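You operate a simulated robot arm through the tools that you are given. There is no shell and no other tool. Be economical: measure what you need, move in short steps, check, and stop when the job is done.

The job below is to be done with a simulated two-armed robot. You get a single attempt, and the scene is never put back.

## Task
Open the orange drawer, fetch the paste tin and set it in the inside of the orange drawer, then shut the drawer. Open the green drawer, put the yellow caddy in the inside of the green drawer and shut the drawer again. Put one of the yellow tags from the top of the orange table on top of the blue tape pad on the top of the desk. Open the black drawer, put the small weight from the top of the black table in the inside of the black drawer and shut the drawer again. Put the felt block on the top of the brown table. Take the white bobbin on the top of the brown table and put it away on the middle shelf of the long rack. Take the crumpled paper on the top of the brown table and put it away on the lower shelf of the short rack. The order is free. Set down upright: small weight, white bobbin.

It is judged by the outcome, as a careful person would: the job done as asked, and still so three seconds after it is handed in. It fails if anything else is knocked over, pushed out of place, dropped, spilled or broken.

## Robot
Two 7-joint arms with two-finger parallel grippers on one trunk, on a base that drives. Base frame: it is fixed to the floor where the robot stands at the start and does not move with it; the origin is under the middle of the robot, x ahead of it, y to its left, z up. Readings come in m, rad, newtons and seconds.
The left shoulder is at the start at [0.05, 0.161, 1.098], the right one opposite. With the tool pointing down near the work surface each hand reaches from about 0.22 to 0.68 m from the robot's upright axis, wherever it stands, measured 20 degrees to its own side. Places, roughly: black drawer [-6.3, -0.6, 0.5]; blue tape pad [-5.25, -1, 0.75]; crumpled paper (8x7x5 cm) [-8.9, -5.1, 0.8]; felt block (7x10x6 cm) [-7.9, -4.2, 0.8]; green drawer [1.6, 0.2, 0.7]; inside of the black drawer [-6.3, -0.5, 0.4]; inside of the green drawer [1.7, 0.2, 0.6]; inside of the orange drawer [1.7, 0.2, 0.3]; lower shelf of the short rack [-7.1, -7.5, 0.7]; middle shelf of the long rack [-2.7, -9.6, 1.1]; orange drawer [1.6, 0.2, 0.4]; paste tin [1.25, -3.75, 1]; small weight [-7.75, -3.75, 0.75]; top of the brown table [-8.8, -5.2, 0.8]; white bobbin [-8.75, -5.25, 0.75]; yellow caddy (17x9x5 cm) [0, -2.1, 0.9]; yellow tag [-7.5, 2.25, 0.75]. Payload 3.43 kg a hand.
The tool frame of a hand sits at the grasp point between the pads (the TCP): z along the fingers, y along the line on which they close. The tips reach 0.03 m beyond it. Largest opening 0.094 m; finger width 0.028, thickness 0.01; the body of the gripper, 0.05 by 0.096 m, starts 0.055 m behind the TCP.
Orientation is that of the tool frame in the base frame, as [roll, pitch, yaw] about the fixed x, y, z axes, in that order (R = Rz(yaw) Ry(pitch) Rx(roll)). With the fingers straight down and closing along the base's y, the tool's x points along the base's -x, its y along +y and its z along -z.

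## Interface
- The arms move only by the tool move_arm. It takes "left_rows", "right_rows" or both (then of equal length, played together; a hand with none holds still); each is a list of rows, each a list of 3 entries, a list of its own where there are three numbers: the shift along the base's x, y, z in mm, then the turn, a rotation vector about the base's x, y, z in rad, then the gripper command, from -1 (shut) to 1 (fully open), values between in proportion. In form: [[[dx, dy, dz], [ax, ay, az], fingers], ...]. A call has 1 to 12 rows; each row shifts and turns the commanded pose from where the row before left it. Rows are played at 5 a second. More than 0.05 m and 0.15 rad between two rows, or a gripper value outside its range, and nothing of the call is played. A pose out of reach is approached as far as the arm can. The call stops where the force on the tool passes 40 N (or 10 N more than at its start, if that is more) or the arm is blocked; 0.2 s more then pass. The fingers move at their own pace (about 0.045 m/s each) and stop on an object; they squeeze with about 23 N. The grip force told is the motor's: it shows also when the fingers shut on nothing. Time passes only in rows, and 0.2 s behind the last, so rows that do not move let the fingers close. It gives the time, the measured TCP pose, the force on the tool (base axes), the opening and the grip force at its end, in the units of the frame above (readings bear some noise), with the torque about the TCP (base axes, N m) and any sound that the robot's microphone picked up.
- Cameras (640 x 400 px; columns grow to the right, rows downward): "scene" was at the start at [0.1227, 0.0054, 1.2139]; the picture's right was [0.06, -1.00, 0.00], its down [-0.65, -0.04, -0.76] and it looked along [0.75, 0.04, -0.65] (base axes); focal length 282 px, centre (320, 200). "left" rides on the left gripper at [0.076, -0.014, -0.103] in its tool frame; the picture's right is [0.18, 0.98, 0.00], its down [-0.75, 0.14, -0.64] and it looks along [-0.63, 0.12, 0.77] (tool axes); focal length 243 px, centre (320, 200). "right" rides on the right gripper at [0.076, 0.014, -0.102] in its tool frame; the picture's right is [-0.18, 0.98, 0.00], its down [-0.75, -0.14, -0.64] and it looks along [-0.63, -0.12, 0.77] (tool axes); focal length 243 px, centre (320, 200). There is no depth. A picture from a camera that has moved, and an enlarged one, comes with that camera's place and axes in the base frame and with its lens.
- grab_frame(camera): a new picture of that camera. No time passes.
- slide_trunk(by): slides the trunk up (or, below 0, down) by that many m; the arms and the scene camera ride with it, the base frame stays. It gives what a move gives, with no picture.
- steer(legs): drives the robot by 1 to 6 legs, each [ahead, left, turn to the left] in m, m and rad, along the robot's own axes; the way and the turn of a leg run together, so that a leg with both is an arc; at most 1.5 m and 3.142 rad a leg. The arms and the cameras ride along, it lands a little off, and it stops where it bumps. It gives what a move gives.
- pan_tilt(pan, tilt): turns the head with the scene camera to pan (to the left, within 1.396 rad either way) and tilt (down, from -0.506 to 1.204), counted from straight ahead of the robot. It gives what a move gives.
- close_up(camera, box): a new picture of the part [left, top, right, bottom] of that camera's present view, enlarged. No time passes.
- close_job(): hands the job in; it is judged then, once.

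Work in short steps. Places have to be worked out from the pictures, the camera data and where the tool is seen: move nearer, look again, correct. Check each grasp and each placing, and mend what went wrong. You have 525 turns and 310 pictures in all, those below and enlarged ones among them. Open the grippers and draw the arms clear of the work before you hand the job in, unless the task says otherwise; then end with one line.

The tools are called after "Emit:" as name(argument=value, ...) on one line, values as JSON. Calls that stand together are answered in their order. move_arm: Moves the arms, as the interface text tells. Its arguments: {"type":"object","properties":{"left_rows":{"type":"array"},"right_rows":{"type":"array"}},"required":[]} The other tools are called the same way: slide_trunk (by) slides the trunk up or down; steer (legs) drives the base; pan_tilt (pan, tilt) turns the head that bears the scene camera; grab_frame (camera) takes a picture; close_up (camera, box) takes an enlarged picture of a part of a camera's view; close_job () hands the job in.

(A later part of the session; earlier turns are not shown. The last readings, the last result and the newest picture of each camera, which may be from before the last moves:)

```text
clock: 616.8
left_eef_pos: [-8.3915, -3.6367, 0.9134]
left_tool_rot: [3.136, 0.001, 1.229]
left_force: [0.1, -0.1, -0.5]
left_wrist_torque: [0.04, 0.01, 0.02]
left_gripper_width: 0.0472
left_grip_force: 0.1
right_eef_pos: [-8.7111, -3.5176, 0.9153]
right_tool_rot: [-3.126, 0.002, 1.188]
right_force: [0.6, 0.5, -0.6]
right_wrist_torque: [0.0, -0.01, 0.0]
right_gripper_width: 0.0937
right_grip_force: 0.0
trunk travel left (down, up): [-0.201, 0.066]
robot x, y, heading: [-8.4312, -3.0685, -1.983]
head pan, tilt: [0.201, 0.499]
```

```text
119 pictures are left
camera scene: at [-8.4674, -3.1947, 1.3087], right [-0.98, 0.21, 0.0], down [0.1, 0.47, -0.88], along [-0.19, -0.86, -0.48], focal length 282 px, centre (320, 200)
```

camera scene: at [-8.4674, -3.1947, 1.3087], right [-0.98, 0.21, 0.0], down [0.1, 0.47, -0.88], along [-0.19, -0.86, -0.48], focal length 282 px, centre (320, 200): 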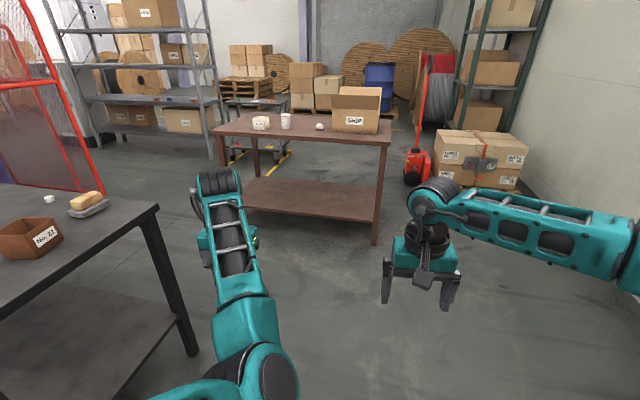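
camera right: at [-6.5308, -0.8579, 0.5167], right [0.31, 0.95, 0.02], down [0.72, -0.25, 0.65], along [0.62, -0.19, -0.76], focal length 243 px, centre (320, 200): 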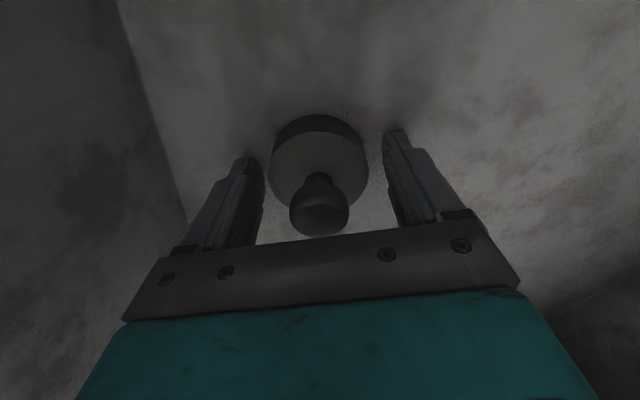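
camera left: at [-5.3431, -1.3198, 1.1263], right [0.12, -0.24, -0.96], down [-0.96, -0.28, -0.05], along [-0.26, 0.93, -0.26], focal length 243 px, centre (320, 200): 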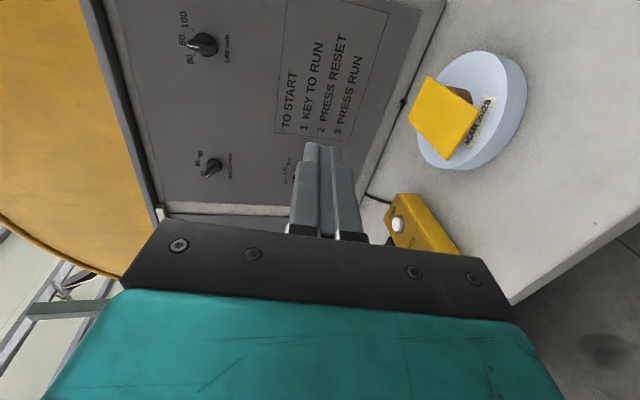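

I turn to face the table's right end and come up to the felt block with the right hand.

Emit:
steer(legs=[[0, 0, 1.565], [0, -0.67, 0], [0.3, 0, 0]])

Emit:
pan_tilt(pan=0, tilt=0.7)

Emit:
grab_frame(camera="scene")

Emit:
grab_frame(camera="right")

```text
clock: 625.9
left_eef_pos: [-7.8709, -3.7697, 0.9148]
left_tool_rot: [3.137, 0.003, 2.781]
left_force: [0.2, -1.2, -0.1]
left_wrist_torque: [0.0, 0.01, 0.0]
left_gripper_width: 0.047
left_grip_force: 0.1
right_eef_pos: [-7.9939, -4.0888, 0.9158]
right_tool_rot: [-3.128, 0.002, 2.745]
right_force: [-0.2, 0.7, -0.2]
right_wrist_torque: [0.03, 0.0, 0.0]
right_gripper_width: 0.0942
right_grip_force: 0.1
trunk travel left (down, up): [-0.201, 0.066]
robot x, y, heading: [-8.4371, -3.7999, -0.425]
head pan, tilt: [0.201, 0.499]
```

```text
clock: 626.7
left_eef_pos: [-7.8704, -3.7702, 0.9155]
left_tool_rot: [3.136, 0.002, 2.783]
left_force: [0.4, -0.5, 0.5]
left_wrist_torque: [-0.01, 0.0, 0.01]
left_gripper_width: 0.047
left_grip_force: 0.0
right_eef_pos: [-7.9948, -4.0875, 0.9163]
right_tool_rot: [-3.125, 0.001, 2.743]
right_force: [0.0, 0.7, 0.6]
right_wrist_torque: [0.02, -0.01, 0.01]
right_gripper_width: 0.0938
right_grip_force: 0.2
trunk travel left (down, up): [-0.201, 0.066]
robot x, y, heading: [-8.4392, -3.8029, -0.431]
head pan, tilt: [0.0, 0.7]
```

```text
118 pictures are left
camera scene: at [-8.3256, -3.8516, 1.2911], right [-0.42, -0.91, 0.0], down [-0.59, 0.27, -0.77], along [0.7, -0.32, -0.64], focal length 282 px, centre (320, 200)
```

scene: 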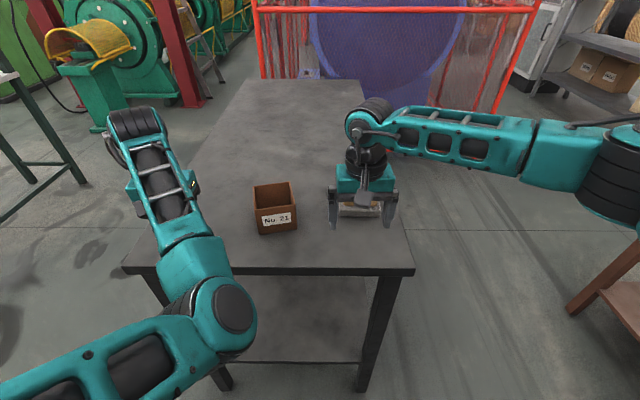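

```text
117 pictures are left
camera right: at [-8.0594, -4.0433, 1.0177], right [0.55, 0.83, -0.01], down [0.64, -0.41, 0.65], along [0.53, -0.36, -0.76], focal length 243 px, centre (320, 200)
```

right: 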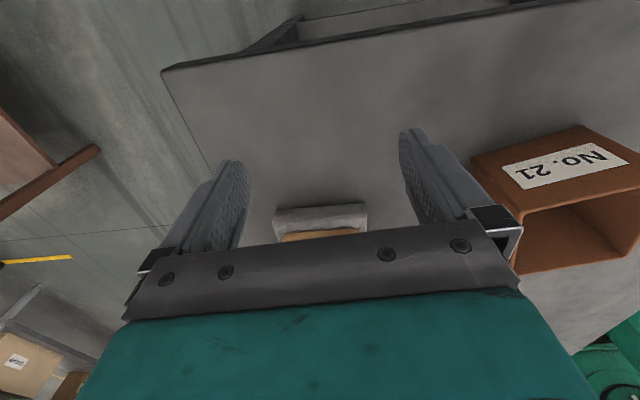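

The felt block lies just past the hand. I raise the hand and back 0.1 m to see its orientation.

Emit:
move_arm(right_rows=[[[0, 0, 45], [0, 0, 0], 1], [[0, 0, 45], [0, 0, 0], 1]])

Emit:
grab_frame(camera="right")

Emit:
close_up(camera="scene", box=[290, 130, 440, 240])

```text
clock: 627.3
left_eef_pos: [-7.8712, -3.7708, 0.9143]
left_tool_rot: [3.135, 0.005, 2.783]
left_force: [0.0, 0.3, 0.1]
left_wrist_torque: [0.0, -0.02, 0.02]
left_gripper_width: 0.0469
left_grip_force: 0.0
right_eef_pos: [-7.9947, -4.0893, 1.0062]
right_tool_rot: [-3.126, 0.001, 2.744]
right_force: [0.2, 0.5, -0.1]
right_wrist_torque: [0.0, -0.03, 0.03]
right_gripper_width: 0.0943
right_grip_force: 0.1
trunk travel left (down, up): [-0.201, 0.066]
robot x, y, heading: [-8.4346, -3.8008, -0.429]
head pan, tilt: [0.0, 0.7]
```

```text
116 pictures are left
camera right: at [-8.0596, -4.0436, 1.108], right [0.55, 0.83, -0.01], down [0.64, -0.41, 0.65], along [0.53, -0.36, -0.76], focal length 243 px, centre (320, 200)
```

right: 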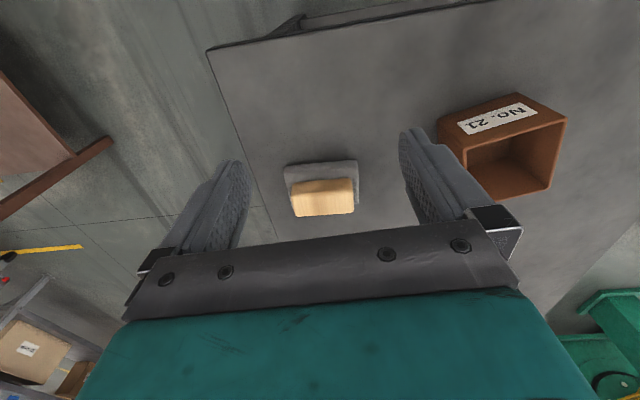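

```text
3.64 times, centred on (365, 185) of scene
camera zoom: at [-8.3258, -3.8515, 1.2911], right [-0.42, -0.91, 0.0], down [-0.59, 0.27, -0.77], along [0.7, -0.32, -0.64], focal length 1027 px, centre (156, 254)
```

zoom: 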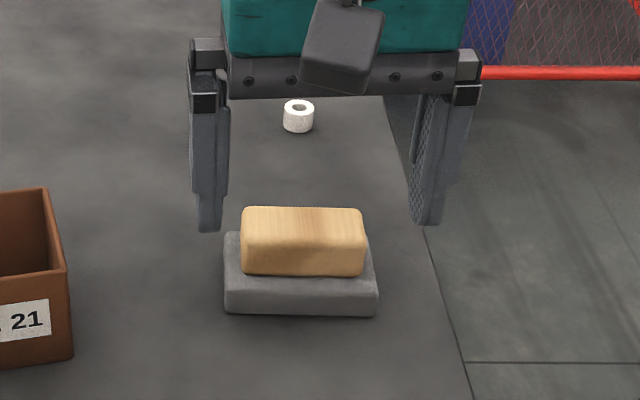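

The felt block is square to me: gray base 10 cm wide, wooden grip ~8×4.5 cm, centre ≈(-7.894,-4.152). I drive 0.1 m ahead, then line up and descend partway.

Emit:
steer(legs=[[0.1, -0.012, 0]])

Emit:
grab_frame(camera="right")

```text
clock: 628.4
left_eef_pos: [-7.7842, -3.8239, 0.9142]
left_tool_rot: [3.137, 0.003, 2.782]
left_force: [-0.8, -0.5, -0.3]
left_wrist_torque: [0.01, 0.0, 0.0]
left_gripper_width: 0.0469
left_grip_force: 0.2
right_eef_pos: [-7.9068, -4.142, 1.0058]
right_tool_rot: [-3.128, 0.002, 2.744]
right_force: [0.4, 0.0, -0.1]
right_wrist_torque: [0.02, 0.02, 0.01]
right_gripper_width: 0.0941
right_grip_force: 0.1
trunk travel left (down, up): [-0.201, 0.066]
robot x, y, heading: [-8.3515, -3.8532, -0.432]
head pan, tilt: [0.0, 0.7]
```

```text
114 pictures are left
camera right: at [-7.9719, -4.097, 1.107], right [0.55, 0.83, -0.01], down [0.64, -0.41, 0.64], along [0.53, -0.36, -0.76], focal length 243 px, centre (320, 200)
```

right: 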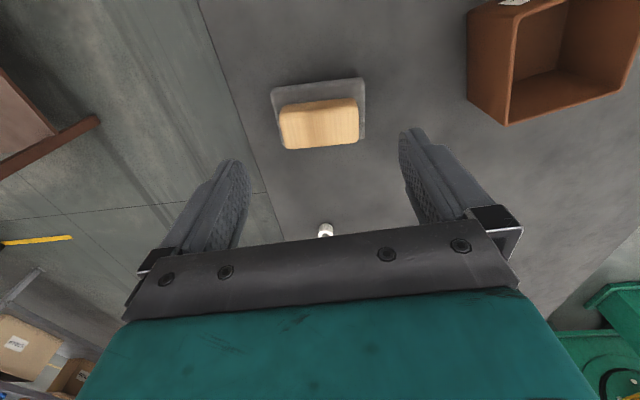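

Centre (-7.893,-4.152), yaw off by 0.06. I align, descend, and grip the wooden part.

Emit:
move_arm(right_rows=[[[14, -10, -20], [0, 0, -0.06], 1], [[0, 0, -40], [0, 0, 0], 1], [[0, 0, -35], [0, 0, 0], 1]])

Emit:
grab_frame(camera="right")

```text
clock: 629.2
left_eef_pos: [-7.7837, -3.8233, 0.9144]
left_tool_rot: [3.138, 0.002, 2.783]
left_force: [0.8, -0.2, 0.3]
left_wrist_torque: [0.0, -0.02, 0.01]
left_gripper_width: 0.0469
left_grip_force: 0.0
right_eef_pos: [-7.8943, -4.1506, 0.9105]
right_tool_rot: [-3.126, 0.003, 2.683]
right_force: [0.5, -0.7, -0.2]
right_wrist_torque: [0.03, -0.01, 0.01]
right_gripper_width: 0.0939
right_grip_force: 0.1
trunk travel left (down, up): [-0.201, 0.066]
robot x, y, heading: [-8.35, -3.856, -0.434]
head pan, tilt: [0.0, 0.7]
```

```text
113 pictures are left
camera right: at [-7.956, -4.1026, 1.0121], right [0.6, 0.8, -0.01], down [0.62, -0.45, 0.65], along [0.51, -0.4, -0.76], focal length 243 px, centre (320, 200)
```

right: 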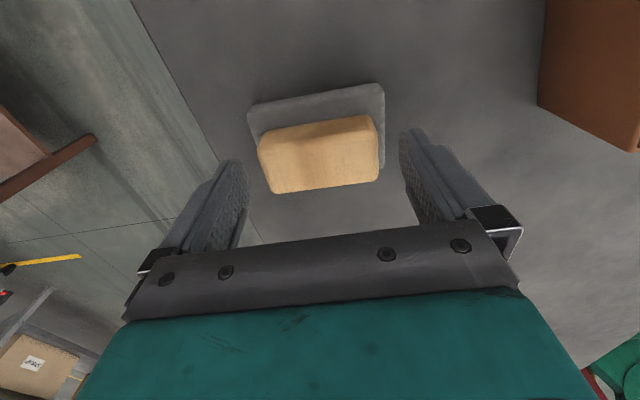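

Aligned. I descend 3.5 cm and close.

Emit:
move_arm(right_rows=[[[0, 0, -35], [0, 0, 0], 1], [[0, 0, 0], [0, 0, 0], -1], [[0, 0, 0], [0, 0, 0], -1], [[0, 0, 0], [0, 0, 0], -1]])

Emit:
move_arm(right_rows=[[[0, 0, 30], [0, 0, 0], -1], [[0, 0, 45], [0, 0, 0], -1], [[0, 0, 45], [0, 0, 0], -1]])

Emit:
grab_frame(camera="right")

```text
clock: 630.2
left_eef_pos: [-7.7843, -3.8229, 0.9143]
left_tool_rot: [3.137, 0.005, 2.781]
left_force: [0.4, 0.8, -0.1]
left_wrist_torque: [0.01, -0.02, -0.02]
left_gripper_width: 0.0471
left_grip_force: 0.0
right_eef_pos: [-7.8932, -4.1507, 0.8757]
right_tool_rot: [-3.127, 0.001, 2.684]
right_force: [-0.1, 0.6, 0.1]
right_wrist_torque: [0.02, 0.0, -0.01]
right_gripper_width: 0.0838
right_grip_force: 23.1
trunk travel left (down, up): [-0.201, 0.066]
robot x, y, heading: [-8.3514, -3.854, -0.429]
head pan, tilt: [0.0, 0.7]
```

```text
clock: 631.0
left_eef_pos: [-7.7836, -3.8221, 0.9139]
left_tool_rot: [3.136, 0.002, 2.784]
left_force: [0.0, -0.3, 0.3]
left_wrist_torque: [-0.05, 0.01, 0.04]
left_gripper_width: 0.0469
left_grip_force: 0.2
right_eef_pos: [-7.895, -4.1518, 0.9959]
right_tool_rot: [-3.128, 0.004, 2.684]
right_force: [0.3, 0.7, -1.1]
right_wrist_torque: [0.0, -0.03, 0.01]
right_gripper_width: 0.0837
right_grip_force: 23.4
trunk travel left (down, up): [-0.201, 0.066]
robot x, y, heading: [-8.3524, -3.8521, -0.429]
head pan, tilt: [0.0, 0.7]
```

```text
112 pictures are left
camera right: at [-7.9566, -4.1033, 1.0976], right [0.6, 0.8, -0.01], down [0.62, -0.45, 0.65], along [0.51, -0.4, -0.76], focal length 243 px, centre (320, 200)
```

right: 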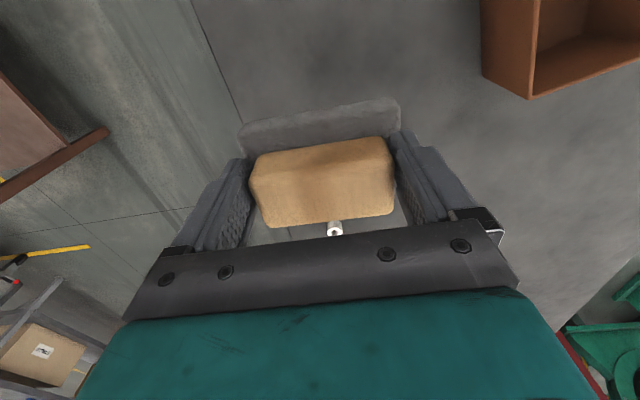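

Felt block held. I back off, turn toward the brown table and look at it.

Emit:
steer(legs=[[-0.3, 0, 0], [0, 0, -1.555], [0.3, 0, 0]])

Emit:
grab_frame(camera="scene")

```text
clock: 638.5
left_eef_pos: [-8.6999, -4.5697, 0.9148]
left_tool_rot: [3.136, 0.004, 1.228]
left_force: [-1.2, 0.2, -0.4]
left_wrist_torque: [-0.02, 0.0, 0.03]
left_gripper_width: 0.0468
left_grip_force: 0.0
right_eef_pos: [-9.0321, -4.4659, 0.9938]
right_tool_rot: [-3.126, 0.002, 1.132]
right_force: [0.1, -0.2, -1.3]
right_wrist_torque: [0.02, -0.02, -0.01]
right_gripper_width: 0.0835
right_grip_force: 22.7
trunk travel left (down, up): [-0.201, 0.066]
robot x, y, heading: [-8.7418, -4.0007, -1.986]
head pan, tilt: [0.0, 0.7]
```

```text
111 pictures are left
camera scene: at [-8.7922, -4.1181, 1.291], right [-0.92, 0.4, 0.0], down [0.26, 0.59, -0.76], along [-0.31, -0.7, -0.64], focal length 282 px, centre (320, 200)
```

scene: 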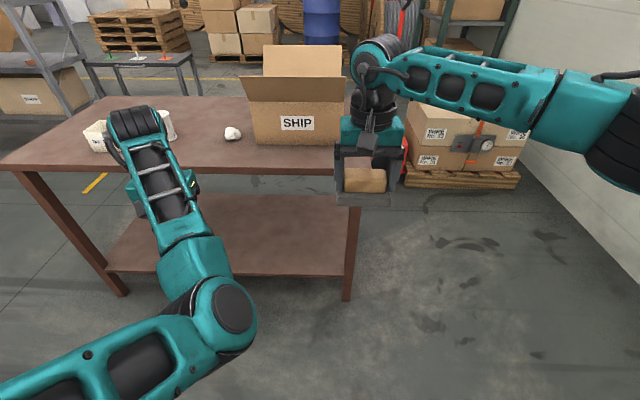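

I raise the trunk and approach the brown table in steps, shifting left so that the felt block comes over a free spot near its front.

Emit:
slide_trunk(by=0.064)

Emit:
steer(legs=[[0, 0.3, 0], [0.25, 0, 0], [0, 0.25, 0]])

Emit:
grab_frame(camera="scene")

Emit:
grab_frame(camera="left")

```text
clock: 639.5
left_eef_pos: [-8.7002, -4.5698, 0.9778]
left_tool_rot: [3.138, 0.004, 1.229]
left_force: [-0.2, -0.3, 0.6]
left_wrist_torque: [-0.01, 0.02, 0.0]
left_gripper_width: 0.0469
left_grip_force: 0.0
right_eef_pos: [-9.0325, -4.4659, 1.0589]
right_tool_rot: [-3.126, -0.001, 1.128]
right_force: [-0.3, -0.3, -1.3]
right_wrist_torque: [-0.01, -0.01, 0.0]
right_gripper_width: 0.0837
right_grip_force: 23.3
trunk travel left (down, up): [-0.265, 0.002]
robot x, y, heading: [-8.7394, -4.0065, -1.981]
head pan, tilt: [0.0, 0.7]
```

```text
clock: 644.4
left_eef_pos: [-8.2969, -5.0194, 0.9781]
left_tool_rot: [3.137, 0.003, 1.23]
left_force: [0.7, 0.0, -0.5]
left_wrist_torque: [-0.02, 0.01, 0.03]
left_gripper_width: 0.047
left_grip_force: 0.0
right_eef_pos: [-8.627, -4.9164, 1.0602]
right_tool_rot: [-3.125, 0.002, 1.131]
right_force: [-0.2, 0.1, -1.0]
right_wrist_torque: [0.04, -0.04, 0.02]
right_gripper_width: 0.0836
right_grip_force: 22.4
trunk travel left (down, up): [-0.265, 0.002]
robot x, y, heading: [-8.3337, -4.4518, -1.979]
head pan, tilt: [0.0, 0.7]
```

```text
110 pictures are left
camera scene: at [-8.3877, -4.5673, 1.3551], right [-0.92, 0.4, 0.0], down [0.26, 0.59, -0.76], along [-0.3, -0.7, -0.64], focal length 282 px, centre (320, 200)
```

scene: 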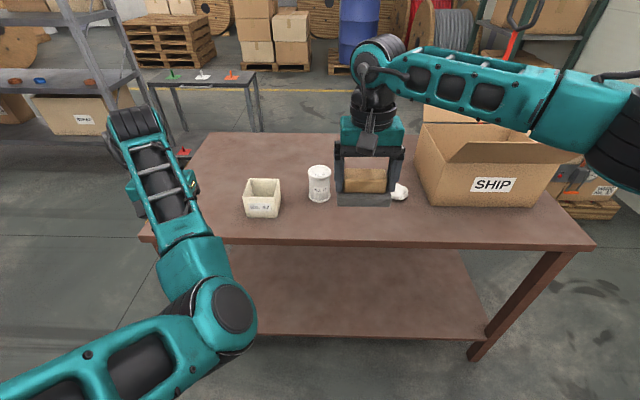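

```text
109 pictures are left
camera left: at [-8.2839, -4.9416, 1.0801], right [0.99, -0.15, 0.0], down [-0.12, -0.75, 0.65], along [-0.1, -0.64, -0.76], focal length 243 px, centre (320, 200)
```

left: 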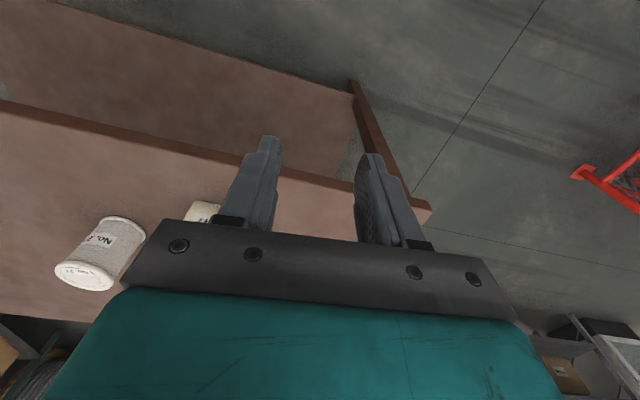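

I see the bobbin, a white open box, the paper ball and the SHIP box. The free area left of the white box suits the felt block: target (-8.328,-5.267). I drive there.

Emit:
steer(legs=[[0.0, 0.41, 0], [0.17, 0, 0]])

Emit:
grab_frame(camera="scene")

```text
clock: 648.0
left_eef_pos: [-7.9902, -5.3365, 0.9774]
left_tool_rot: [3.138, 0.003, 1.232]
left_force: [-0.2, -0.3, -0.6]
left_wrist_torque: [0.02, 0.0, -0.04]
left_gripper_width: 0.0472
left_grip_force: 0.2
right_eef_pos: [-8.3214, -5.2322, 1.0592]
right_tool_rot: [-3.128, 0.002, 1.131]
right_force: [0.8, 0.1, -0.9]
right_wrist_torque: [-0.03, -0.01, -0.02]
right_gripper_width: 0.0836
right_grip_force: 23.3
trunk travel left (down, up): [-0.265, 0.002]
robot x, y, heading: [-8.0299, -4.7749, -1.977]
head pan, tilt: [0.0, 0.7]
```

```text
108 pictures are left
camera scene: at [-8.0829, -4.8853, 1.3549], right [-0.92, 0.4, 0.0], down [0.26, 0.59, -0.76], along [-0.31, -0.7, -0.64], focal length 282 px, centre (320, 200)
```

scene: 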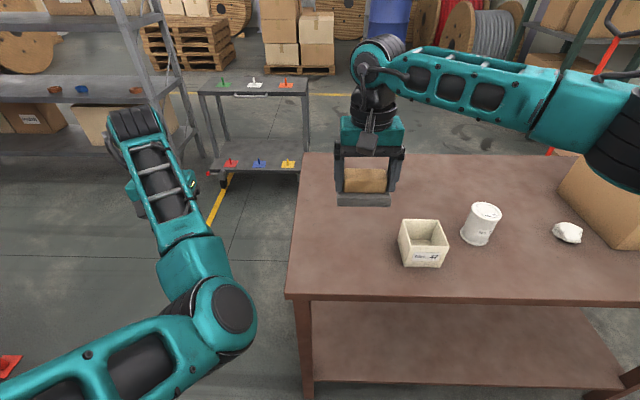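

Clear below. I lower 15 cm, then step to contact.

Emit:
move_arm(right_rows=[[[0, -5, -45], [0, 0, 0], -1], [[0, -5, -45], [0, 0, 0], -1], [[0, 0, -45], [0, 0, 0], -1], [[0, 0, -25], [0, 0, 0], -1]])

Emit:
move_arm(right_rows=[[[0, 0, -8], [0, 0, 0], -1], [[0, 0, -6], [0, 0, 0], -1], [[0, 0, -6], [0, 0, 0], -1], [[0, 0, -6], [0, 0, 0], -1], [[0, 0, -6], [0, 0, 0], -1]])

Emit:
grab_frame(camera="right")

```text
clock: 649.0
left_eef_pos: [-7.9898, -5.3355, 0.9796]
left_tool_rot: [3.136, 0.003, 1.231]
left_force: [0.1, 0.4, -0.6]
left_wrist_torque: [0.0, 0.01, -0.03]
left_gripper_width: 0.0473
left_grip_force: 0.1
right_eef_pos: [-8.3202, -5.2423, 0.8991]
right_tool_rot: [-3.126, 0.001, 1.131]
right_force: [0.1, 0.5, -1.0]
right_wrist_torque: [0.01, 0.02, 0.01]
right_gripper_width: 0.0837
right_grip_force: 23.3
trunk travel left (down, up): [-0.265, 0.002]
robot x, y, heading: [-8.0336, -4.7723, -1.983]
head pan, tilt: [0.0, 0.7]
```

```text
clock: 650.2
left_eef_pos: [-7.9914, -5.3374, 0.9786]
left_tool_rot: [3.136, 0.003, 1.23]
left_force: [-0.3, -0.5, -0.6]
left_wrist_torque: [-0.01, -0.02, 0.02]
left_gripper_width: 0.047
left_grip_force: 0.0
right_eef_pos: [-8.3213, -5.2424, 0.8676]
right_tool_rot: [-3.127, 0.003, 1.13]
right_force: [0.1, 0.5, -0.9]
right_wrist_torque: [0.0, -0.03, -0.01]
right_gripper_width: 0.0837
right_grip_force: 22.6
trunk travel left (down, up): [-0.265, 0.002]
robot x, y, heading: [-8.0309, -4.7708, -1.978]
head pan, tilt: [0.0, 0.7]
```

```text
107 pictures are left
camera right: at [-8.2751, -5.1798, 0.969], right [0.81, -0.59, -0.01], down [-0.44, -0.62, 0.65], along [-0.39, -0.52, -0.76], focal length 243 px, centre (320, 200)
```

right: 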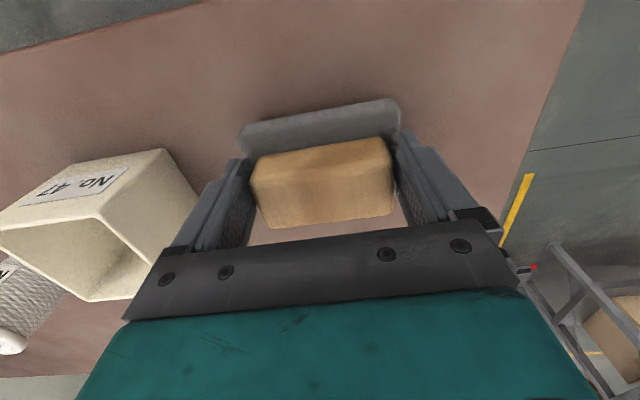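

Not yet in contact; continue in small steps.

Emit:
move_arm(right_rows=[[[2, -1, -6], [0, 0, 0], -1], [[2, -1, -6], [0, 0, 0], -1], [[2, -1, -5], [0, 0, 0], -1]])

Emit:
move_arm(right_rows=[[[0, 0, -5], [0, 0, 0], -1], [[0, 0, -5], [0, 0, 0], -1], [[0, 0, -5], [0, 0, 0], -1]])

```text
clock: 651.0
left_eef_pos: [-7.9913, -5.3346, 0.9807]
left_tool_rot: [3.137, 0.007, 1.229]
left_force: [0.0, 0.0, 0.4]
left_wrist_torque: [-0.01, -0.01, -0.01]
left_gripper_width: 0.047
left_grip_force: 0.0
right_eef_pos: [-8.3168, -5.2447, 0.8542]
right_tool_rot: [-3.126, 0.008, 1.127]
right_force: [-7.0, 9.6, 27.9]
right_wrist_torque: [-0.09, 0.32, -0.09]
right_gripper_width: 0.0837
right_grip_force: 22.8
trunk travel left (down, up): [-0.265, 0.002]
robot x, y, heading: [-8.0281, -4.7676, -1.979]
head pan, tilt: [0.0, 0.7]
```

```text
clock: 651.4
left_eef_pos: [-7.9905, -5.3363, 0.9784]
left_tool_rot: [3.136, 0.004, 1.227]
left_force: [-0.5, -0.1, -0.6]
left_wrist_torque: [0.02, 0.01, -0.01]
left_gripper_width: 0.0472
left_grip_force: 0.1
right_eef_pos: [-8.317, -5.2484, 0.8534]
right_tool_rot: [-3.128, 0.008, 1.128]
right_force: [-0.9, 6.0, 15.3]
right_wrist_torque: [-0.07, -0.35, 0.07]
right_gripper_width: 0.0836
right_grip_force: 22.7
trunk travel left (down, up): [-0.265, 0.002]
robot x, y, heading: [-8.0278, -4.7706, -1.988]
head pan, tilt: [0.0, 0.7]
stopped in row 2 (right hand): the force on the tool passed its limit (the readings are from after the stop); the commanded pose is now the measured one
```

Contact at TCP z 0.854 (table ≈0.796). I open just enough to clear and lift.

Emit:
move_arm(right_rows=[[[0, 0, 0], [0, 0, 0], 0.9], [[0, 0, 0], [0, 0, 0], 0.95], [[0, 0, 0], [0, 0, 0], 0.95], [[0, 0, 20], [0, 0, 0], 0.95], [[0, 0, 40], [0, 0, 0], 0.95], [[0, 0, 45], [0, 0, 0], 0.95], [[0, 0, 45], [0, 0, 0], 0.95], [[0, 0, 45], [0, 0, 0], 0.95]])

Emit:
grab_frame(camera="scene")

```text
clock: 653.2
left_eef_pos: [-7.991, -5.3364, 0.9781]
left_tool_rot: [3.136, 0.003, 1.228]
left_force: [0.8, 0.1, -0.2]
left_wrist_torque: [-0.01, 0.0, 0.01]
left_gripper_width: 0.0471
left_grip_force: 0.1
right_eef_pos: [-8.3165, -5.2465, 1.0444]
right_tool_rot: [-3.127, 0.006, 1.128]
right_force: [0.2, -0.1, -0.2]
right_wrist_torque: [0.02, 0.01, 0.02]
right_gripper_width: 0.0915
right_grip_force: 0.2
trunk travel left (down, up): [-0.265, 0.002]
robot x, y, heading: [-8.0316, -4.7676, -1.98]
head pan, tilt: [0.0, 0.7]
```

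```text
106 pictures are left
camera scene: at [-8.0824, -4.8841, 1.3551], right [-0.92, 0.4, 0.0], down [0.26, 0.59, -0.77], along [-0.31, -0.7, -0.64], focal length 282 px, centre (320, 200)
```

scene: 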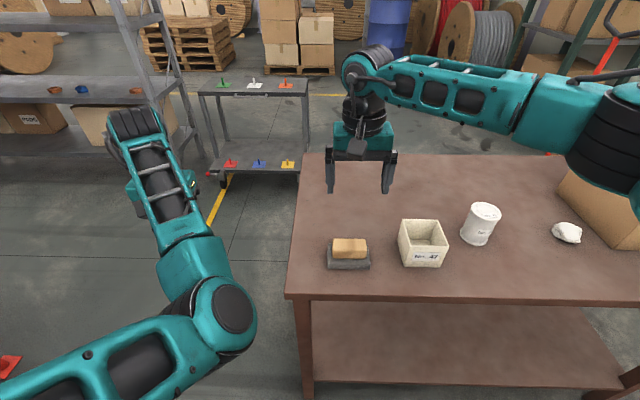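

Felt block stands on the brown table. Next the paper ball at ≈(-8.88,-5.09); I shift right 0.4 m, keeping the hand high, and look.

Emit:
steer(legs=[[-0.05, 0, 0], [0, -0.4, 0], [0.08, 0, 0]])

Emit:
move_arm(right_rows=[[[-40, 18, 15], [0, 0, 0], 1], [[-40, 18, 15], [0, 0, 0], 1], [[-40, 18, 10], [0, 0, 0], 1], [[-35, 14, 0], [0, 0, 0], 1]])

Emit:
grab_frame(camera="right")

Emit:
grab_frame(camera="scene")

```text
clock: 656.9
left_eef_pos: [-8.3732, -5.2028, 0.9791]
left_tool_rot: [3.137, 0.002, 1.225]
left_force: [0.8, -0.2, -0.3]
left_wrist_torque: [0.02, -0.02, -0.04]
left_gripper_width: 0.047
left_grip_force: 0.0
right_eef_pos: [-8.6983, -5.1118, 1.0448]
right_tool_rot: [-3.128, 0.005, 1.125]
right_force: [-0.1, -0.6, 0.0]
right_wrist_torque: [0.01, -0.02, 0.01]
right_gripper_width: 0.092
right_grip_force: 0.2
trunk travel left (down, up): [-0.265, 0.002]
robot x, y, heading: [-8.4094, -4.6322, -1.99]
head pan, tilt: [0.0, 0.7]
```

```text
clock: 657.9
left_eef_pos: [-8.3728, -5.2011, 0.9788]
left_tool_rot: [3.136, 0.004, 1.228]
left_force: [1.2, -0.2, 0.3]
left_wrist_torque: [0.01, 0.0, 0.02]
left_gripper_width: 0.047
left_grip_force: 0.1
right_eef_pos: [-8.8558, -5.044, 1.0839]
right_tool_rot: [-3.128, 0.007, 1.124]
right_force: [0.9, 0.0, 0.3]
right_wrist_torque: [0.01, 0.01, -0.01]
right_gripper_width: 0.094
right_grip_force: 0.1
trunk travel left (down, up): [-0.265, 0.002]
robot x, y, heading: [-8.4113, -4.6334, -1.983]
head pan, tilt: [0.0, 0.7]
```

```text
105 pictures are left
camera right: at [-8.8088, -4.98, 1.1857], right [0.81, -0.59, -0.01], down [-0.44, -0.62, 0.65], along [-0.39, -0.52, -0.76], focal length 243 px, centre (320, 200)
```

right: 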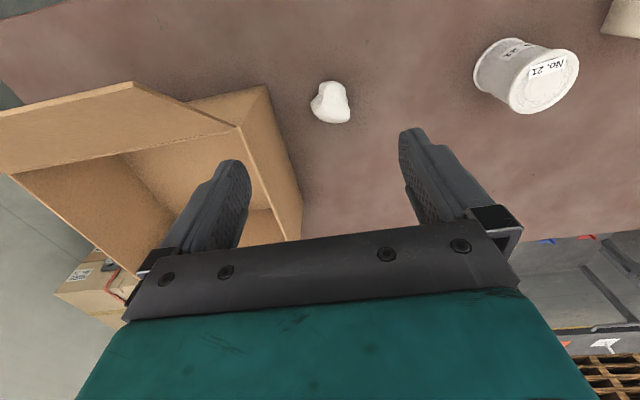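

```text
104 pictures are left
camera scene: at [-8.4641, -4.7494, 1.3551], right [-0.92, 0.4, 0.0], down [0.26, 0.59, -0.77], along [-0.31, -0.7, -0.64], focal length 282 px, centre (320, 200)
```

scene: 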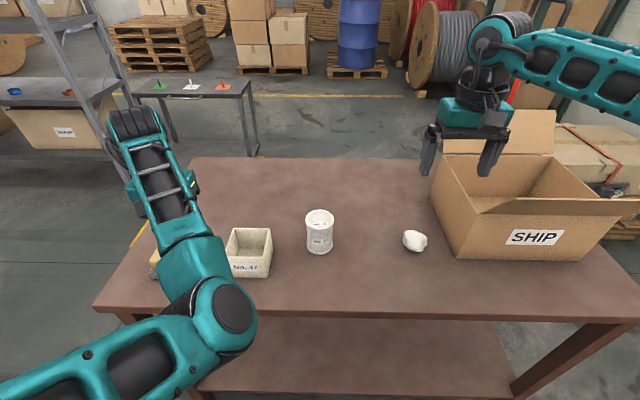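

The right forearm would foul the SHIP box's flap, so I'll take the paper with the left hand. I retract the right hand up and back, then move right so that the left hand is above the paper.

Emit:
move_arm(right_rows=[[[16, 36, 25], [0, 0, 0], 1], [[16, 36, 25], [0, 0, 0], 1], [[16, 36, 25], [0, 0, 0], 1], [[16, 36, 25], [0, 0, 0], 1], [[10, 25, 20], [0, 0, 0], 1]])

Emit:
steer(legs=[[-0.12, 0, 0], [0, -0.5, 0], [0.11, 0, 0]])

Emit:
grab_frame(camera="scene")

Emit:
grab_frame(camera="left")

```text
clock: 659.1
left_eef_pos: [-8.373, -5.2011, 0.9782]
left_tool_rot: [3.136, 0.006, 1.226]
left_force: [0.3, 0.2, 0.4]
left_wrist_torque: [-0.02, 0.0, 0.01]
left_gripper_width: 0.047
left_grip_force: 0.0
right_eef_pos: [-8.7797, -4.8734, 1.2039]
right_tool_rot: [-3.125, 0.004, 1.124]
right_force: [0.0, 0.4, 0.0]
right_wrist_torque: [-0.02, 0.04, -0.01]
right_gripper_width: 0.0941
right_grip_force: 0.1
trunk travel left (down, up): [-0.265, 0.002]
robot x, y, heading: [-8.4124, -4.6345, -1.988]
head pan, tilt: [0.0, 0.7]
```

```text
clock: 663.7
left_eef_pos: [-8.8293, -4.9901, 0.9781]
left_tool_rot: [3.137, 0.003, 1.221]
left_force: [-0.3, -0.9, -0.5]
left_wrist_torque: [0.01, -0.02, -0.01]
left_gripper_width: 0.0471
left_grip_force: 0.1
right_eef_pos: [-9.2344, -4.6626, 1.2034]
right_tool_rot: [-3.127, 0.005, 1.12]
right_force: [0.0, -0.1, -0.1]
right_wrist_torque: [0.01, -0.01, 0.01]
right_gripper_width: 0.0942
right_grip_force: 0.0
trunk travel left (down, up): [-0.265, 0.002]
robot x, y, heading: [-8.8696, -4.4283, -1.991]
head pan, tilt: [0.0, 0.7]
```

```text
103 pictures are left
camera scene: at [-8.9175, -4.5379, 1.3549], right [-0.91, 0.41, 0.0], down [0.26, 0.59, -0.76], along [-0.31, -0.7, -0.64], focal length 282 px, centre (320, 200)
```

scene: 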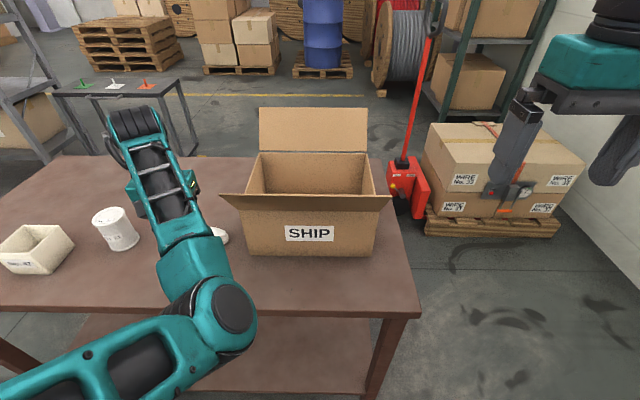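

```text
102 pictures are left
camera left: at [-8.8167, -4.913, 1.0798], right [0.99, -0.16, 0.0], down [-0.13, -0.75, 0.64], along [-0.1, -0.64, -0.76], focal length 243 px, centre (320, 200)
```

left: 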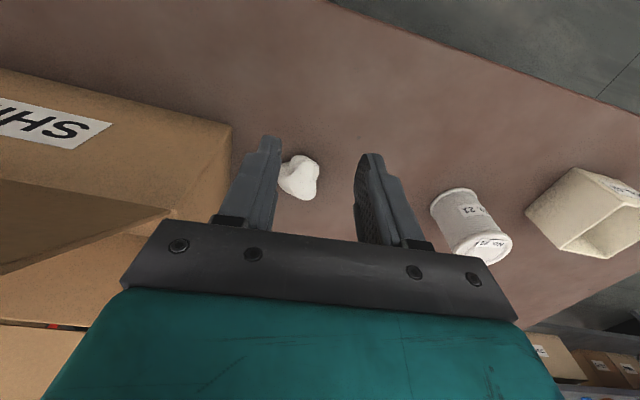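

Paper at (-8.872,-5.090). To keep clear of the box's flap I tilt the left hand 0.3 rad (wrist to the left) while moving over the paper.

Emit:
steer(legs=[[0.05, 0, 0]])

Emit:
move_arm(left_rows=[[[-5, -12, 0], [0.041, 0.091, 0], 1], [[-6, -13, 0], [0.041, 0.091, 0], 1], [[-6, -15, 0], [0.041, 0.091, 0], 1], [[-6, -14, -10], [0, 0, 0], 1], [[0, 0, -30], [0, 0, 0], 1]])

Emit:
grab_frame(camera="left")

Emit:
grab_frame(camera="scene")

```text
clock: 664.6
left_eef_pos: [-8.8491, -5.0353, 0.9773]
left_tool_rot: [3.137, 0.003, 1.222]
left_force: [-1.0, -0.2, -0.4]
left_wrist_torque: [-0.01, -0.02, -0.01]
left_gripper_width: 0.0473
left_grip_force: 0.0
right_eef_pos: [-9.2543, -4.7065, 1.204]
right_tool_rot: [-3.127, 0.006, 1.119]
right_force: [0.0, 0.2, -0.5]
right_wrist_torque: [0.04, -0.02, 0.04]
right_gripper_width: 0.094
right_grip_force: 0.1
trunk travel left (down, up): [-0.265, 0.002]
robot x, y, heading: [-8.8878, -4.4665, -1.993]
head pan, tilt: [0.0, 0.7]
```

```text
clock: 665.8
left_eef_pos: [-8.8721, -5.0888, 0.9389]
left_tool_rot: [-2.846, -0.019, 1.221]
left_force: [0.5, -0.5, -0.7]
left_wrist_torque: [-0.02, -0.01, 0.0]
left_gripper_width: 0.094
left_grip_force: 0.1
right_eef_pos: [-9.2536, -4.7071, 1.2036]
right_tool_rot: [-3.129, 0.007, 1.12]
right_force: [-0.9, -0.5, 0.3]
right_wrist_torque: [0.01, -0.02, 0.02]
right_gripper_width: 0.0942
right_grip_force: 0.1
trunk travel left (down, up): [-0.265, 0.002]
robot x, y, heading: [-8.8848, -4.4691, -1.995]
head pan, tilt: [0.0, 0.7]
```

```text
101 pictures are left
camera left: at [-8.8312, -5.0249, 1.041], right [0.95, -0.15, -0.28], down [0.04, -0.83, 0.56], along [-0.32, -0.54, -0.78], focal length 243 px, centre (320, 200)
```

left: 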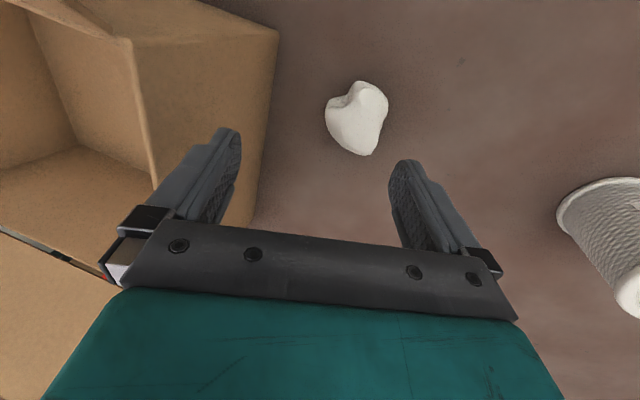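

```text
100 pictures are left
camera scene: at [-8.9371, -4.5828, 1.3551], right [-0.91, 0.41, 0.0], down [0.26, 0.59, -0.76], along [-0.31, -0.7, -0.64], focal length 282 px, centre (320, 200)
```

scene: 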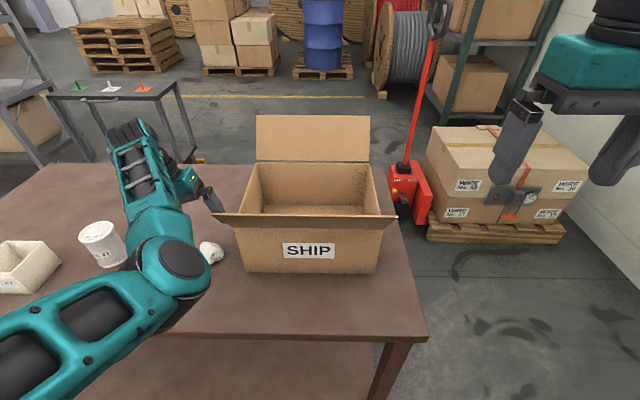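

The hand is centred over the paper. I descend to z≈0.84 and close.

Emit:
move_arm(left_rows=[[[0, 0, -35], [0, 0, 0], 1], [[0, 0, -35], [0, 0, 0], 1], [[0, 0, -28], [0, 0, 0], 1]])

Emit:
grab_frame(camera="left")

```text
clock: 666.6
left_eef_pos: [-8.8713, -5.0892, 0.8446]
left_tool_rot: [-2.851, -0.009, 1.223]
left_force: [4.0, 3.7, 21.4]
left_wrist_torque: [-0.33, -0.97, 0.25]
left_gripper_width: 0.0915
left_grip_force: 0.0
right_eef_pos: [-9.2544, -4.7034, 1.2057]
right_tool_rot: [-3.127, 0.01, 1.12]
right_force: [1.2, -0.4, 0.2]
right_wrist_torque: [-0.05, -0.01, 0.02]
right_gripper_width: 0.094
right_grip_force: 0.1
trunk travel left (down, up): [-0.265, 0.002]
robot x, y, heading: [-8.8843, -4.4716, -1.994]
head pan, tilt: [0.0, 0.7]
```

```text
99 pictures are left
camera left: at [-8.8307, -5.024, 0.9473], right [0.95, -0.15, -0.28], down [0.04, -0.82, 0.57], along [-0.31, -0.55, -0.77], focal length 243 px, centre (320, 200)
```

left: 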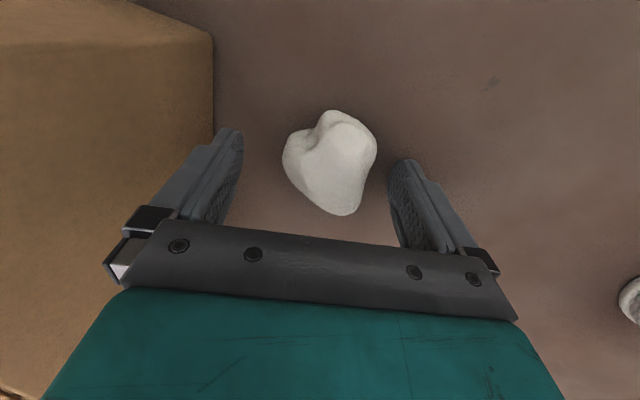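

The lower finger touches the table; I raise 4 mm and close gently on the paper.

Emit:
move_arm(left_rows=[[[0, 0, 4], [0, 0, 0], 0.5], [[0, 0, 0], [0, 0, 0], 0], [[0, 0, -4], [0, 0, 0], -0.5], [[0, 0, 0], [0, 0, 0], -1], [[0, 0, 0], [0, 0, 0], -1]])

Emit:
move_arm(left_rows=[[[0, 0, 30], [0, 0, 0], -1], [[0, 0, 45], [0, 0, 0], -1], [[0, 0, 40], [0, 0, 0], -1]])

Emit:
grab_frame(camera="left")

```text
clock: 667.8
left_eef_pos: [-8.8731, -5.0885, 0.8415]
left_tool_rot: [-2.846, -0.018, 1.218]
left_force: [-3.9, 5.8, 11.8]
left_wrist_torque: [0.27, 0.34, -0.05]
left_gripper_width: 0.0629
left_grip_force: 23.4
right_eef_pos: [-9.2537, -4.7052, 1.2038]
right_tool_rot: [-3.128, 0.009, 1.12]
right_force: [0.2, 0.0, -0.2]
right_wrist_torque: [0.03, 0.0, 0.0]
right_gripper_width: 0.0941
right_grip_force: 0.1
trunk travel left (down, up): [-0.265, 0.002]
robot x, y, heading: [-8.8852, -4.4662, -1.992]
head pan, tilt: [0.0, 0.7]
```

```text
clock: 668.6
left_eef_pos: [-8.8702, -5.0911, 0.9546]
left_tool_rot: [-2.847, -0.019, 1.219]
left_force: [-0.4, 0.1, 0.2]
left_wrist_torque: [0.01, 0.02, 0.01]
left_gripper_width: 0.0626
left_grip_force: 23.6
right_eef_pos: [-9.254, -4.7058, 1.2043]
right_tool_rot: [-3.128, 0.008, 1.121]
right_force: [0.3, 1.1, 0.8]
right_wrist_torque: [0.01, 0.04, 0.02]
right_gripper_width: 0.0941
right_grip_force: 0.1
trunk travel left (down, up): [-0.265, 0.002]
robot x, y, heading: [-8.883, -4.47, -1.986]
head pan, tilt: [0.0, 0.7]
```

```text
98 pictures are left
camera left: at [-8.8304, -5.0252, 1.0578], right [0.95, -0.15, -0.28], down [0.04, -0.83, 0.56], along [-0.31, -0.54, -0.78], focal length 243 px, centre (320, 200)
```

left: 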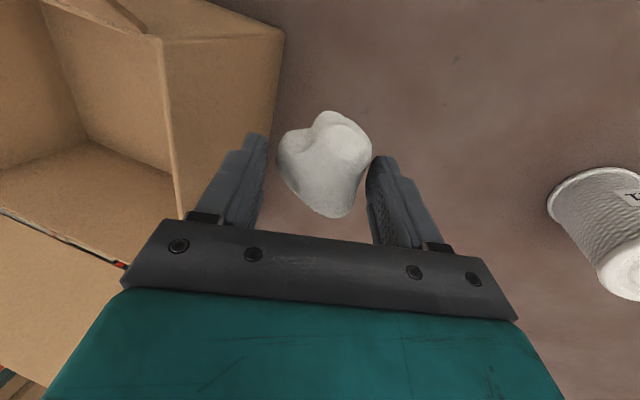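

Paper held. I can take the bobbin with the right hand in the same go: back off, move left, then look.

Emit:
steer(legs=[[-0.25, 0, 0], [0, 0.62, 0]])

Emit:
move_arm(left_rows=[[[0, 0, 40], [0, 0, 0], -1], [[0, 0, 30], [0, 0, 0], -1]], right_rows=[[[-5, -20, -45], [0, 0, 0], 1], [[-5, -20, -45], [0, 0, 0], 1]])

Emit:
grab_frame(camera="scene")

```text
clock: 673.5
left_eef_pos: [-8.1988, -5.1133, 0.9528]
left_tool_rot: [-2.849, -0.018, 1.219]
left_force: [1.4, -0.7, 0.1]
left_wrist_torque: [0.01, 0.0, 0.0]
left_gripper_width: 0.0612
left_grip_force: 23.2
right_eef_pos: [-8.5811, -4.7305, 1.2044]
right_tool_rot: [-3.127, 0.007, 1.122]
right_force: [0.1, -0.8, 0.4]
right_wrist_torque: [-0.03, 0.03, -0.05]
right_gripper_width: 0.094
right_grip_force: 0.0
trunk travel left (down, up): [-0.265, 0.002]
robot x, y, heading: [-8.2159, -4.4927, -1.993]
head pan, tilt: [0.0, 0.7]
```

```text
clock: 674.1
left_eef_pos: [-8.1987, -5.1139, 1.0237]
left_tool_rot: [-2.845, -0.018, 1.221]
left_force: [0.0, 0.3, 0.9]
left_wrist_torque: [-0.02, 0.03, -0.02]
left_gripper_width: 0.061
left_grip_force: 22.7
right_eef_pos: [-8.5904, -4.7722, 1.1133]
right_tool_rot: [-3.129, 0.007, 1.119]
right_force: [0.1, -0.5, 0.6]
right_wrist_torque: [-0.02, 0.0, -0.01]
right_gripper_width: 0.0941
right_grip_force: 0.0
trunk travel left (down, up): [-0.265, 0.002]
robot x, y, heading: [-8.2134, -4.4953, -1.989]
head pan, tilt: [0.0, 0.7]
```

```text
97 pictures are left
camera scene: at [-8.2647, -4.6063, 1.355], right [-0.91, 0.41, 0.0], down [0.26, 0.59, -0.76], along [-0.31, -0.7, -0.64], focal length 282 px, centre (320, 200)
```

scene: 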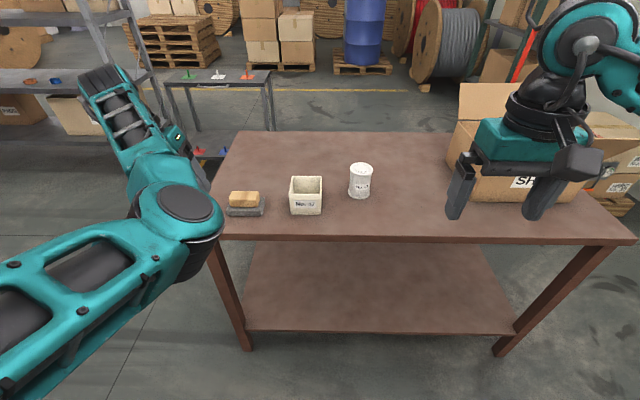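

Bobbin ≈(-8.662,-5.20). I drive ahead 0.24 m and left 0.1 m, then reach out above it.

Emit:
steer(legs=[[0.24, 0.1, 0]])

Emit:
move_arm(right_rows=[[[-16, -36, -10], [0, 0, 0], 1], [[-16, -36, -10], [0, 0, 0], 1], [[-16, -36, -10], [0, 0, 0], 1], [[-14, -30, -10], [0, 0, 0], 1]])

Emit:
grab_frame(camera="right")

Emit:
grab_frame(camera="scene")

```text
clock: 676.0
left_eef_pos: [-8.2058, -5.3732, 1.0237]
left_tool_rot: [-2.848, -0.018, 1.219]
left_force: [0.4, -0.3, -0.8]
left_wrist_torque: [0.03, 0.0, -0.02]
left_gripper_width: 0.0606
left_grip_force: 22.9
right_eef_pos: [-8.5978, -5.0293, 1.1133]
right_tool_rot: [-3.127, 0.005, 1.119]
right_force: [-0.1, 0.1, -0.9]
right_wrist_torque: [-0.01, -0.03, 0.01]
right_gripper_width: 0.0939
right_grip_force: 0.1
trunk travel left (down, up): [-0.265, 0.002]
robot x, y, heading: [-8.2211, -4.7507, -1.987]
head pan, tilt: [0.0, 0.7]
```

```text
clock: 677.0
left_eef_pos: [-8.2062, -5.3725, 1.0231]
left_tool_rot: [-2.848, -0.019, 1.218]
left_force: [1.3, -1.1, -0.3]
left_wrist_torque: [0.0, -0.03, -0.01]
left_gripper_width: 0.06
left_grip_force: 23.4
right_eef_pos: [-8.6606, -5.167, 1.0727]
right_tool_rot: [-3.126, 0.007, 1.12]
right_force: [-1.3, 0.5, 0.2]
right_wrist_torque: [-0.03, 0.04, -0.02]
right_gripper_width: 0.0942
right_grip_force: 0.0
trunk travel left (down, up): [-0.265, 0.002]
robot x, y, heading: [-8.2163, -4.7517, -1.991]
head pan, tilt: [0.0, 0.7]
```

```text
96 pictures are left
camera right: at [-8.6134, -5.1042, 1.1747], right [0.8, -0.59, -0.01], down [-0.45, -0.62, 0.65], along [-0.39, -0.52, -0.76], focal length 243 px, centre (320, 200)
```

right: 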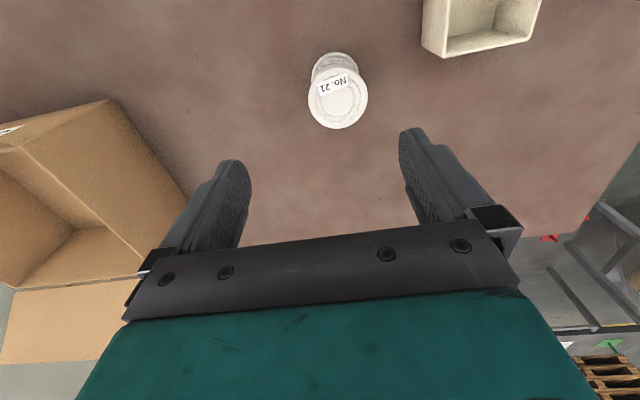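

```text
95 pictures are left
camera scene: at [-8.2707, -4.8644, 1.355], right [-0.91, 0.41, 0.0], down [0.26, 0.59, -0.76], along [-0.31, -0.7, -0.64], focal length 282 px, centre (320, 200)
```

scene: 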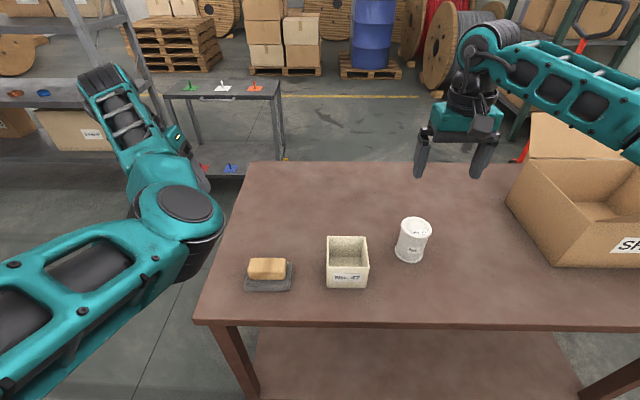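

Bobbin centre (-8.657,-5.196), top z≈0.88, diameter 7.4 cm. I align and descend.

Emit:
move_arm(right_rows=[[[4, -29, -20], [0, 0, 0], 1], [[0, 0, -45], [0, 0, 0], 1], [[0, 0, -45], [0, 0, 0], 1]])

Emit:
grab_frame(camera="right")

```text
clock: 677.8
left_eef_pos: [-8.2053, -5.3729, 1.0237]
left_tool_rot: [-2.849, -0.019, 1.219]
left_force: [-0.2, 0.0, -0.8]
left_wrist_torque: [-0.01, -0.01, -0.03]
left_gripper_width: 0.0599
left_grip_force: 23.4
right_eef_pos: [-8.6552, -5.1957, 0.9632]
right_tool_rot: [-3.128, 0.007, 1.12]
right_force: [-0.5, 0.7, -0.4]
right_wrist_torque: [0.01, 0.02, 0.01]
right_gripper_width: 0.0939
right_grip_force: 0.0
trunk travel left (down, up): [-0.265, 0.002]
robot x, y, heading: [-8.2153, -4.7512, -1.992]
head pan, tilt: [0.0, 0.7]
```

```text
94 pictures are left
camera right: at [-8.608, -5.133, 1.0647], right [0.8, -0.59, -0.01], down [-0.45, -0.62, 0.65], along [-0.39, -0.52, -0.76], focal length 243 px, centre (320, 200)
```

right: 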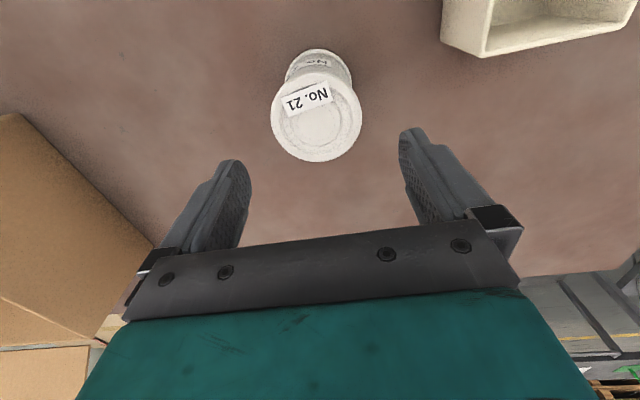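

Still centred. I descend to z≈0.853 and close.

Emit:
move_arm(right_rows=[[[-2, 2, -40], [0, 0, 0], 1], [[0, 0, -40], [0, 0, 0], 1], [[0, 0, -30], [0, 0, 0], 1], [[0, 0, 0], [0, 0, 0], -1], [[0, 0, 0], [0, 0, 0], -1], [[0, 0, 0], [0, 0, 0], -1]])

Emit:
grab_frame(camera="right")

```text
clock: 679.2
left_eef_pos: [-8.2054, -5.3717, 1.0236]
left_tool_rot: [-2.849, -0.019, 1.22]
left_force: [-0.5, -0.5, -0.5]
left_wrist_torque: [0.0, 0.0, 0.0]
left_gripper_width: 0.0596
left_grip_force: 22.9
right_eef_pos: [-8.6564, -5.1934, 0.8526]
right_tool_rot: [-3.127, 0.006, 1.118]
right_force: [-1.7, -0.2, -0.9]
right_wrist_torque: [-0.05, 0.04, -0.01]
right_gripper_width: 0.0703
right_grip_force: 22.7
trunk travel left (down, up): [-0.265, 0.002]
robot x, y, heading: [-8.2185, -4.7485, -1.991]
head pan, tilt: [0.0, 0.7]
```

```text
93 pictures are left
camera right: at [-8.6106, -5.1309, 0.9552], right [0.8, -0.59, -0.01], down [-0.45, -0.62, 0.65], along [-0.39, -0.52, -0.76], focal length 243 px, centre (320, 200)
```

right: 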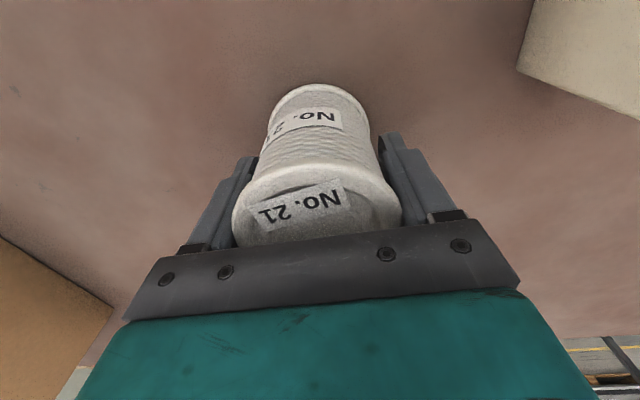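

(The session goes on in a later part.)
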